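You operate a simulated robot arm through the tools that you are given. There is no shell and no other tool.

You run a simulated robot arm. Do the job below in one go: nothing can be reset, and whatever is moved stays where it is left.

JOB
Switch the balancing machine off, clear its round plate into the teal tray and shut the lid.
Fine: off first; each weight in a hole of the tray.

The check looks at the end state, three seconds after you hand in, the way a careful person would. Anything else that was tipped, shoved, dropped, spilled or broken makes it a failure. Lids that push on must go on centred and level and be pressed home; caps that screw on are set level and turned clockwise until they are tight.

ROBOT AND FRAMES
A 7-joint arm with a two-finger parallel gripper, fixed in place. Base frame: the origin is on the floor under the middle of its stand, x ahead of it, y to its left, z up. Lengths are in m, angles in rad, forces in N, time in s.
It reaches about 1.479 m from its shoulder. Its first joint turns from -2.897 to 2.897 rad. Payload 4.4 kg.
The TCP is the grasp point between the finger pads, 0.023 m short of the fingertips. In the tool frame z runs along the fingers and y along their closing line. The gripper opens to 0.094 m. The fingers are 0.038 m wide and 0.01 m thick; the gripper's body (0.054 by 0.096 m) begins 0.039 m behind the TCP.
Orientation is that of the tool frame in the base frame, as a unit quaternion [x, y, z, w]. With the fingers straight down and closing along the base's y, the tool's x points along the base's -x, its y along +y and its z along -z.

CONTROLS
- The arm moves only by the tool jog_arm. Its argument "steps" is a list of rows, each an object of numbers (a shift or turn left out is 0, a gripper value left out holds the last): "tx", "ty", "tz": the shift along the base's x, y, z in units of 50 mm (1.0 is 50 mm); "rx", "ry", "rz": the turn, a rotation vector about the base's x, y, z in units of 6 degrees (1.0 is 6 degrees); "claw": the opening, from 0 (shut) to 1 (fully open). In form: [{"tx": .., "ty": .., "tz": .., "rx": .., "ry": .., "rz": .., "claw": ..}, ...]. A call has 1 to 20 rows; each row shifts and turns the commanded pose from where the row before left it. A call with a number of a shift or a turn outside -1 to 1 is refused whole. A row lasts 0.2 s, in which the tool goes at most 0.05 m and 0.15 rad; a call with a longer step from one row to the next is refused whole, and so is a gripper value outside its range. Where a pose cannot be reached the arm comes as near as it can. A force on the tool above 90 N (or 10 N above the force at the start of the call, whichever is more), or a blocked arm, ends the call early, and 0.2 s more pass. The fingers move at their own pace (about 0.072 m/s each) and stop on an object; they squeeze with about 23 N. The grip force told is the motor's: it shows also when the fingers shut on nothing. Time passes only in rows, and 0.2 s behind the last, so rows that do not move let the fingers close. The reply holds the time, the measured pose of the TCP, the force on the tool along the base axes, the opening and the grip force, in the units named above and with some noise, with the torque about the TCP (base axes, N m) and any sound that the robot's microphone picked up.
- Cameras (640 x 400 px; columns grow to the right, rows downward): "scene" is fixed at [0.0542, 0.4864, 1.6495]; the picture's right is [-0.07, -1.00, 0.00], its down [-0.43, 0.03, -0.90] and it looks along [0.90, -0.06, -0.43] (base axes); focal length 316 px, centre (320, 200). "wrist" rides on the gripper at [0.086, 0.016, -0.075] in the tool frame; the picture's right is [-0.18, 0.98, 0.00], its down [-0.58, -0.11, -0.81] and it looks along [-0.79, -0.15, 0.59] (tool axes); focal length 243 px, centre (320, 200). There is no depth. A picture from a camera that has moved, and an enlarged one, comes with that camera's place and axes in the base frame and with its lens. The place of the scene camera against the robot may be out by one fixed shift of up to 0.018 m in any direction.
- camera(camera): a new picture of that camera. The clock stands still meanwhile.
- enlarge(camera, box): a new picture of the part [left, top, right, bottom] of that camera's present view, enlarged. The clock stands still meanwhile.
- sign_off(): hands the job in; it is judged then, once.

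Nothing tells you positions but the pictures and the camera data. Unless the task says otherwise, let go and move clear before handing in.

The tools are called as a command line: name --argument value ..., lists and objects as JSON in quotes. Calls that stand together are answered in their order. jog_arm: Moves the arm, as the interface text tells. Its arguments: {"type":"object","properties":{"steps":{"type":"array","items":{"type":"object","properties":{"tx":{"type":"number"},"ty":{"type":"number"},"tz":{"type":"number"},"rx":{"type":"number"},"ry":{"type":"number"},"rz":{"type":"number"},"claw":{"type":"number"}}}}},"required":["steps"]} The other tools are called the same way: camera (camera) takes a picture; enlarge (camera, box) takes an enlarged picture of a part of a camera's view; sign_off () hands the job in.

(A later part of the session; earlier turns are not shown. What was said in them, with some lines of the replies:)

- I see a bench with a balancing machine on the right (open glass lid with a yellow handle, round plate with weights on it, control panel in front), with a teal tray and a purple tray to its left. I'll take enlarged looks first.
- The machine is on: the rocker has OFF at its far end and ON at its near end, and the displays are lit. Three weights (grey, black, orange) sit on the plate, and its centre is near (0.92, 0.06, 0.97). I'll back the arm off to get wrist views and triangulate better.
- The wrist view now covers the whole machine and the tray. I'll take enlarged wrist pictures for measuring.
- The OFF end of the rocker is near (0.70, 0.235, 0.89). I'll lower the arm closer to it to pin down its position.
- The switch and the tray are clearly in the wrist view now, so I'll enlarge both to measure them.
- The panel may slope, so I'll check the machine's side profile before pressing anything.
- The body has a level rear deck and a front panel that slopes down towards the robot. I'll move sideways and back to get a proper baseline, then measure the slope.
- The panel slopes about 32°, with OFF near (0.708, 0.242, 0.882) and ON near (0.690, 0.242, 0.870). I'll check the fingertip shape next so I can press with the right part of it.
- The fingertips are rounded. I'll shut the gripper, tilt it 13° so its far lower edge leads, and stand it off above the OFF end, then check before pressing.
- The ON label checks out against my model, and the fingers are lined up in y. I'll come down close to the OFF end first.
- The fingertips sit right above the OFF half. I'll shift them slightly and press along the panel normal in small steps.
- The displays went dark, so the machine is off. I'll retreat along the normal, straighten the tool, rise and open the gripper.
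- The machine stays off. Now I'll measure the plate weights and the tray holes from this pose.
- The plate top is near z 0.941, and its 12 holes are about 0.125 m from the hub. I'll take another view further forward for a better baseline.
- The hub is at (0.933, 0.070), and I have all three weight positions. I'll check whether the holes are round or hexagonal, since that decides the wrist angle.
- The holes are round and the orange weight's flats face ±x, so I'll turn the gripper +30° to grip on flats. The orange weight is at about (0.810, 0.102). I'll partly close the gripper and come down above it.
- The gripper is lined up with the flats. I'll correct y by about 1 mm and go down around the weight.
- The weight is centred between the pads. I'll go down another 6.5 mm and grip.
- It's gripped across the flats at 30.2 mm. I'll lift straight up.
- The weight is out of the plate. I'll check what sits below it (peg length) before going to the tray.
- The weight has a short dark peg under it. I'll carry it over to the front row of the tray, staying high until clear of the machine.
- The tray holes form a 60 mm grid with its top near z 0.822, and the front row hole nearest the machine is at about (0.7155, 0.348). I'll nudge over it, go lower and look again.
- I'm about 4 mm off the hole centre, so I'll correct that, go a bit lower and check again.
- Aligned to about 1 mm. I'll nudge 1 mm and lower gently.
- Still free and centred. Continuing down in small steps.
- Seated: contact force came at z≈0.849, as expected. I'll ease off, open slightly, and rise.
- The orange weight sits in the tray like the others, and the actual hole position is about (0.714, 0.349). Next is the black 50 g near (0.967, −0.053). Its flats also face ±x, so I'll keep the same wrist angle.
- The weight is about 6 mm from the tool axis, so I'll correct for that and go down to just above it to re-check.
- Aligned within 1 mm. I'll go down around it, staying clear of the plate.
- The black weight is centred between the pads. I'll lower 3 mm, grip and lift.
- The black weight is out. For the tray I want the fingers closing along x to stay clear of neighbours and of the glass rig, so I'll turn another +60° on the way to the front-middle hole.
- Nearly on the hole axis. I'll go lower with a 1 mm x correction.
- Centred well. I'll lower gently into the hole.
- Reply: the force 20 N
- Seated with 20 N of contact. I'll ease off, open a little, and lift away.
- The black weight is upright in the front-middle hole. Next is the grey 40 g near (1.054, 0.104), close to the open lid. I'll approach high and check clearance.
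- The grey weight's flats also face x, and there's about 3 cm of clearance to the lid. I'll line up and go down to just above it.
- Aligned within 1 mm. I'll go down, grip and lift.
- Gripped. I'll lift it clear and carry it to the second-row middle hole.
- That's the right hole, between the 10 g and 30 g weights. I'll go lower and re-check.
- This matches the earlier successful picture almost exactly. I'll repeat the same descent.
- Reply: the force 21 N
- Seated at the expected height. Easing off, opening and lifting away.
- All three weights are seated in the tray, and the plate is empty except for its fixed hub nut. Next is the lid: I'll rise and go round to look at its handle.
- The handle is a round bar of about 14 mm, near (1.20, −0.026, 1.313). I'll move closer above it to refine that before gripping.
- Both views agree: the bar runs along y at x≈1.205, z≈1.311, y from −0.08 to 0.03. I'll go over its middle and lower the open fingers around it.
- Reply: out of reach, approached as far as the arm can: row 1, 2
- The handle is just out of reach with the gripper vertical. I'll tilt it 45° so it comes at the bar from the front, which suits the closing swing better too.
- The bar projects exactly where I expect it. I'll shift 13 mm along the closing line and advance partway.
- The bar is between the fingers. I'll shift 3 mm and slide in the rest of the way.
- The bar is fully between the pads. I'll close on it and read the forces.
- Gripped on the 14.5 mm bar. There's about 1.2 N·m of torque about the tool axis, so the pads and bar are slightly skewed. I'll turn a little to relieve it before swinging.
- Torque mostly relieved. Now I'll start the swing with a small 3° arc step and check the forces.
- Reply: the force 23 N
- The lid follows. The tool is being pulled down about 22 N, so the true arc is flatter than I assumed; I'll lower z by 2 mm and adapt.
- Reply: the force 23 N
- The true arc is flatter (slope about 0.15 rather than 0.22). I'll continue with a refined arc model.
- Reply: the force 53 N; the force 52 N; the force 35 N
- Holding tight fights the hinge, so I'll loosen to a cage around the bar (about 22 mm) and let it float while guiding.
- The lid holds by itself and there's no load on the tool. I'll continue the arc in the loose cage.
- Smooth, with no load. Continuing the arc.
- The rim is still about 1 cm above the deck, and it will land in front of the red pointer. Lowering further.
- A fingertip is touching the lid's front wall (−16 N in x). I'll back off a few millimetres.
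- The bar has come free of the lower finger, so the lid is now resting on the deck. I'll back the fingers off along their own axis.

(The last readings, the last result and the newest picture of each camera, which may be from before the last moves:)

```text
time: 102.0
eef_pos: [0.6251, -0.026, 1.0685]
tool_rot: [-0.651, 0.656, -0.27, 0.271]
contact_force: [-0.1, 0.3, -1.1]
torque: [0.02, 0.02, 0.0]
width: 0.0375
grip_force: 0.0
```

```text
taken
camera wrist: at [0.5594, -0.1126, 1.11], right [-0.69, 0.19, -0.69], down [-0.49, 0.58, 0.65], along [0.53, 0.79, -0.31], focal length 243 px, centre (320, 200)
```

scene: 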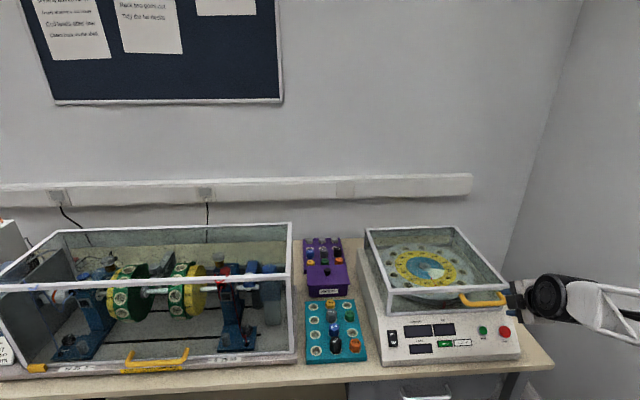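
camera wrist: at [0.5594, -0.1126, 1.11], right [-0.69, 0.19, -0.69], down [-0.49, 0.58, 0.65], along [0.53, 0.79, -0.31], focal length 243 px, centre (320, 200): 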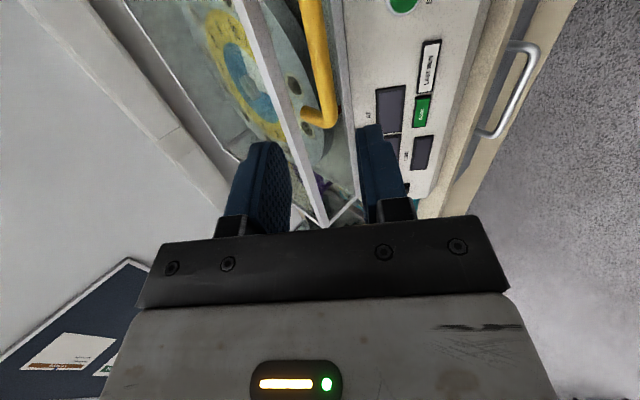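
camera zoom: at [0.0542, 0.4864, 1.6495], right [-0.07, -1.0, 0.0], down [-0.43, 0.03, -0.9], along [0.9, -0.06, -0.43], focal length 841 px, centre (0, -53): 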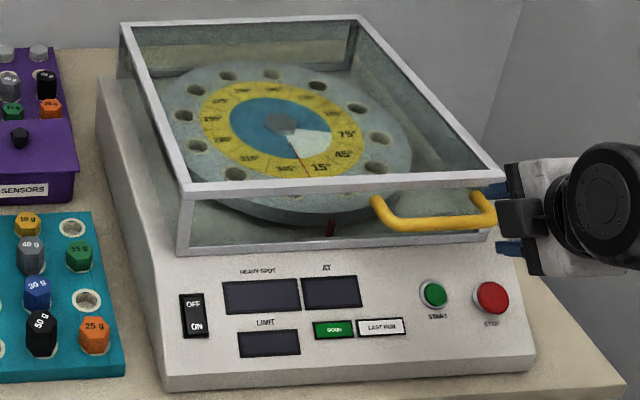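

The lid is shut. I'll check it's flush all round and that nothing has shifted.

enlarge --camera "scene" --box '[375, 290, 435, 330]'

enlarge --camera "scene" --box '[440, 280, 520, 330]'

enlarge --camera "scene" --box '[350, 215, 430, 315]'

enlarge --camera "scene" --box '[295, 290, 375, 365]'

```text
10.00 times, centred on (405, 310) of scene
camera zoom: at [0.0542, 0.4864, 1.6495], right [-0.07, -1.0, 0.0], down [-0.43, 0.03, -0.9], along [0.9, -0.06, -0.43], focal length 3155 px, centre (-530, -900)
```

zoom: 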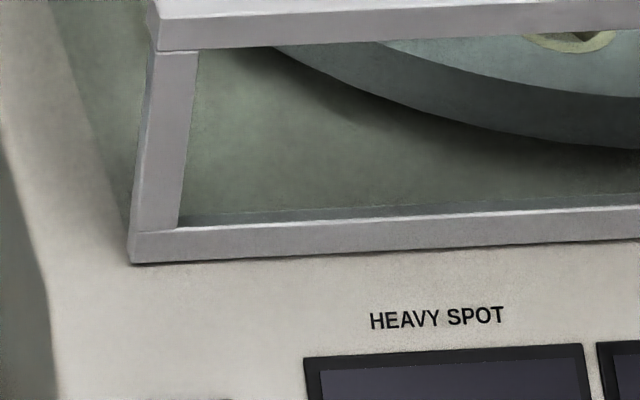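

```text
8.00 times, centred on (480, 305) of scene
camera zoom: at [0.0542, 0.4864, 1.6495], right [-0.07, -1.0, 0.0], down [-0.43, 0.03, -0.9], along [0.9, -0.06, -0.43], focal length 2524 px, centre (-960, -640)
```

zoom: 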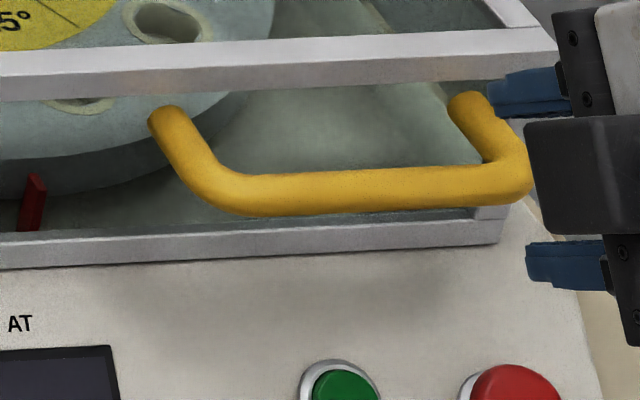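

```text
4.00 times, centred on (390, 265) of scene
camera zoom: at [0.0542, 0.4864, 1.6495], right [-0.07, -1.0, 0.0], down [-0.43, 0.03, -0.9], along [0.9, -0.06, -0.43], focal length 1262 px, centre (40, -60)
```

zoom: 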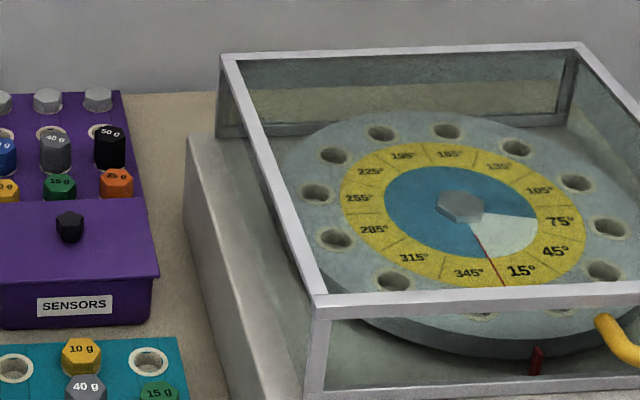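

```text
5.33 times, centred on (335, 328) of scene
camera zoom: at [0.0542, 0.4864, 1.6495], right [-0.07, -1.0, 0.0], down [-0.43, 0.03, -0.9], along [0.9, -0.06, -0.43], focal length 1683 px, centre (240, -480)
```

zoom: 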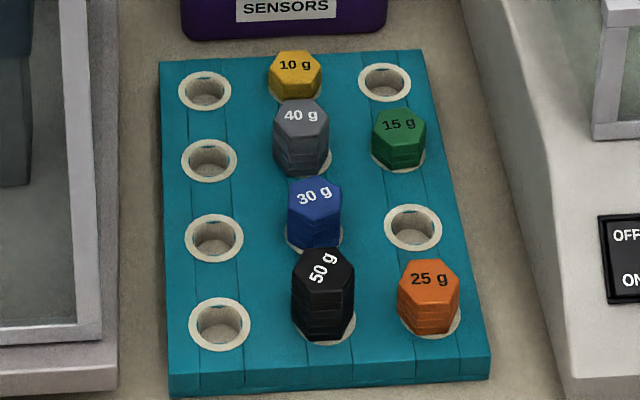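

The lid looks flush, and the tray and switch are as I left them. The hinge seems stiff, so I'll make sure the lid is home with a gentle press on its front rail using closed, upright fingers.

jog_arm --steps '[{"tz": 0.8, "tx": -0.2, "claw": 0}, {"tz": 0.8, "ry": 1, "claw": 0}, {"tz": 0.5, "ry": 1, "claw": 0}, {"ry": 1, "claw": 0}, {"ry": 1, "ty": 0.3, "claw": 0}, {"ry": 1, "ty": 0.4, "tx": 0.4, "claw": 0}, {"ry": 1, "ty": 0.4, "tx": 0.5, "claw": 0}, {"ry": 1, "ty": 0.4, "tx": 0.5, "claw": 0}, {"ry": 0.5, "tx": 0.5, "claw": 0}, {"tx": 0.5, "claw": 0}, {"tx": 0.5, "claw": 0}, {"claw": 0}]'

camera --camera "wrist"

camera --camera "scene"

```text
time: 104.6
eef_pos: [0.7583, 0.0503, 1.1738]
tool_rot: [-0.704, 0.71, 0.001, 0.0]
contact_force: [-0.3, 0.1, 0.1]
torque: [-0.01, 0.02, 0.01]
width: 0.0
grip_force: 23.1
```

```text
taken
camera wrist: at [0.7415, -0.0363, 1.2481], right [-0.98, 0.19, 0.0], down [0.11, 0.58, 0.81], along [0.15, 0.79, -0.59], focal length 243 px, centre (320, 200)
```

wrist: 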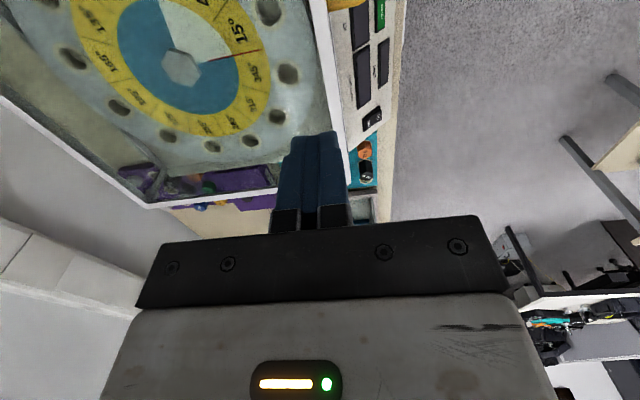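

```text
taken
```

scene: 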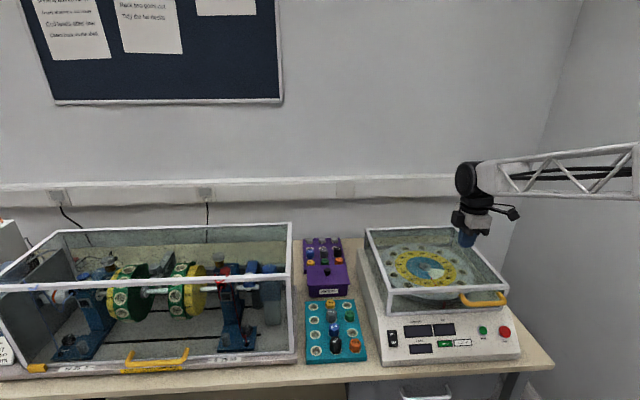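

I'm right above the front rail. Coming down gently.

jog_arm --steps '[{"tz": -0.6, "tx": 0.04}, {"tz": -0.6}, {"tz": -0.6}, {"tz": -0.5}, {}]'

enlarge --camera "scene" --box '[400, 230, 520, 330]'

enlarge --camera "wrist" --box '[220, 40, 420, 240]'

```text
time: 105.8
eef_pos: [0.7597, 0.0502, 1.0606]
tool_rot: [-0.705, 0.709, -0.001, 0.0]
contact_force: [-0.4, 0.8, -0.8]
torque: [-0.02, 0.0, 0.01]
width: 0.0001
grip_force: 22.7
```

```text
4.00 times, centred on (460, 280) of scene
camera zoom: at [0.0542, 0.4864, 1.6495], right [-0.07, -1.0, 0.0], down [-0.43, 0.03, -0.9], along [0.9, -0.06, -0.43], focal length 1262 px, centre (-240, -120)
```

zoom: 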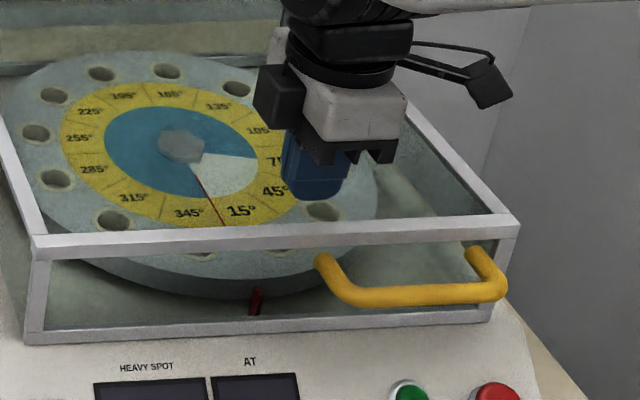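

```text
2.00 times, centred on (320, 140) of wrist
camera zoom: at [0.7433, -0.0359, 1.1347], right [-0.98, 0.19, 0.0], down [0.11, 0.58, 0.81], along [0.15, 0.79, -0.59], focal length 485 px, centre (320, 320)
```

zoom: 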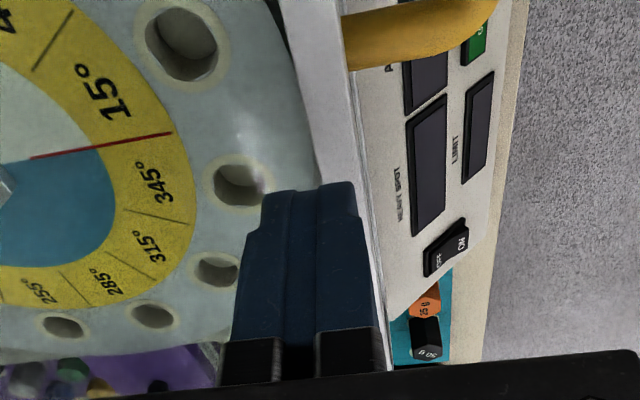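

jog_arm --steps '[{"tx": -0.08, "tz": -0.25}, {"tz": -0.25}, {"tz": -0.06}, {}]'

enlarge --camera "scene" --box '[420, 260, 500, 310]'

```text
time: 106.8
eef_pos: [0.7567, 0.0495, 1.0306]
tool_rot: [-0.705, 0.71, 0.0, 0.0]
contact_force: [0.3, -0.5, -0.1]
torque: [0.0, 0.01, 0.0]
width: 0.0
grip_force: 23.0
```

```text
8.00 times, centred on (460, 285) of scene
camera zoom: at [0.0542, 0.4864, 1.6495], right [-0.07, -1.0, 0.0], down [-0.43, 0.03, -0.9], along [0.9, -0.06, -0.43], focal length 2524 px, centre (-800, -480)
```

zoom: 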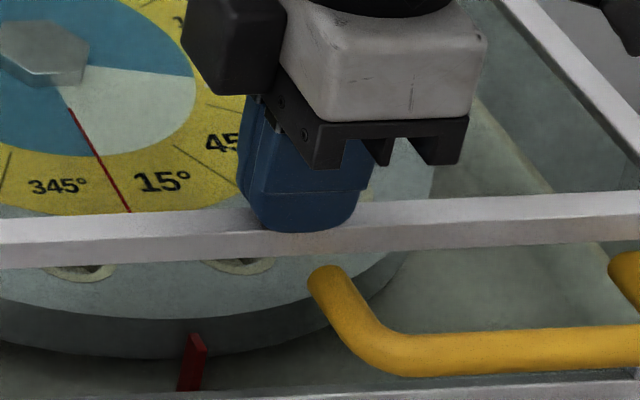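

jog_arm --steps '[{"tz": -0.04}, {}]'

jog_arm --steps '[{"tz": -0.04}, {}]'

```text
time: 107.4
eef_pos: [0.7564, 0.0489, 1.0299]
tool_rot: [-0.705, 0.709, -0.001, 0.001]
contact_force: [-8.6, 1.8, 20.6]
torque: [-0.09, 0.24, -0.07]
width: 0.0
grip_force: 23.8
```

```text
time: 108.0
eef_pos: [0.7565, 0.0501, 1.0293]
tool_rot: [-0.705, 0.709, -0.001, 0.001]
contact_force: [-23.3, -9.0, 59.9]
torque: [-0.35, 0.61, -0.11]
width: 0.0
grip_force: 23.0
```

Firm resistance straight away, so the lid is fully home. I'll lift off and move clear.

jog_arm --steps '[{"tz": 0.1}, {"tz": 0.4}, {"tz": 0.7}, {"tz": 0.8}, {"tz": 0.9}, {"tz": 0.9, "tx": -0.2}, {"tz": 0.9, "tx": -0.3}, {"tz": 0.6, "tx": -0.4}, {"tx": -0.4, "ty": -0.4}, {"tx": -0.4, "ty": -0.4}, {}]'

camera --camera "scene"

enlarge --camera "scene" --box '[350, 215, 530, 370]'

enlarge --camera "scene" --box '[290, 230, 380, 370]'

enlarge --camera "scene" --box '[375, 290, 435, 360]'

```text
time: 110.4
eef_pos: [0.6697, 0.0074, 1.2899]
tool_rot: [-0.704, 0.71, 0.001, 0.0]
contact_force: [0.4, -0.1, 0.3]
torque: [0.0, 0.01, 0.02]
width: 0.0002
grip_force: 23.2
```

```text
taken
```

scene: 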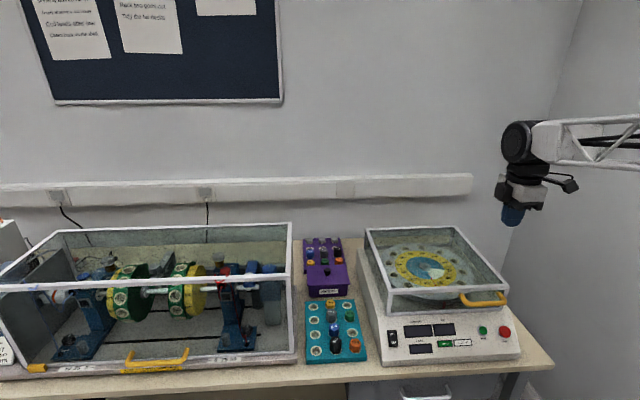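

```text
2.58 times, centred on (440, 292) of scene
camera zoom: at [0.0542, 0.4864, 1.6495], right [-0.07, -1.0, 0.0], down [-0.43, 0.03, -0.9], along [0.9, -0.06, -0.43], focal length 814 px, centre (10, -39)
```

zoom: 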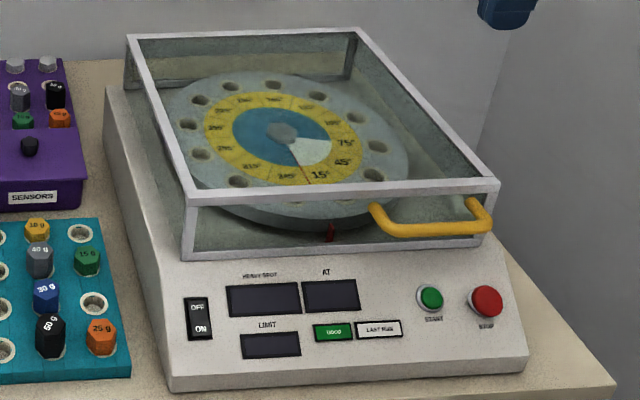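

```text
2.86 times, centred on (335, 300) of scene
camera zoom: at [0.0542, 0.4864, 1.6495], right [-0.07, -1.0, 0.0], down [-0.43, 0.03, -0.9], along [0.9, -0.06, -0.43], focal length 901 px, centre (277, -86)
```

zoom: 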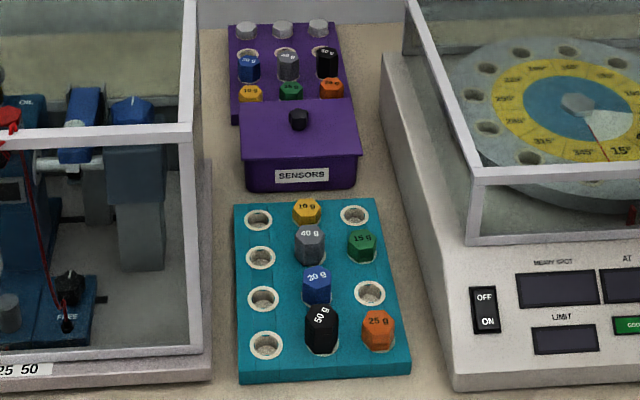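

```text
5.71 times, centred on (405, 325) of scene
camera zoom: at [0.0542, 0.4864, 1.6495], right [-0.07, -1.0, 0.0], down [-0.43, 0.03, -0.9], along [0.9, -0.06, -0.43], focal length 1803 px, centre (-166, -514)
```

zoom: 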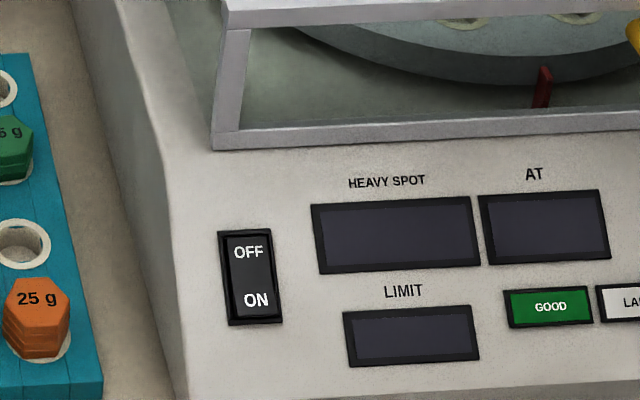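

Everything checks out: the machine is off with its displays dark, and the plate is empty. All three weights sit in teal tray holes, the lid is down flush, and nothing else has moved. The arm is clear, so I'm handing in.

sign_off

```text
The job is handed in.
```

I switched the balancing machine off first, moved its three weights into the teal tray, and shut the lid. The job is handed in; I haven't seen the result of the check.

- **Switch:** the rocker is on OFF and the displays are dark.
- **Weights:** the 25 g, 50 g and 40 g weights are each seated in their own hole of the tray. The round plate is empty except for the plain hexagonal nut at its centre. I took that nut as part of the machine and left it.
- **Lid:** it rests flush on the deck. When I pressed its front rail it didn't give, so it is fully down. I pressed a bit harder than planned, about 60 N.
- **Other items:** nothing else looks moved or tipped in the final pictures, and the arm is clear of the bench.
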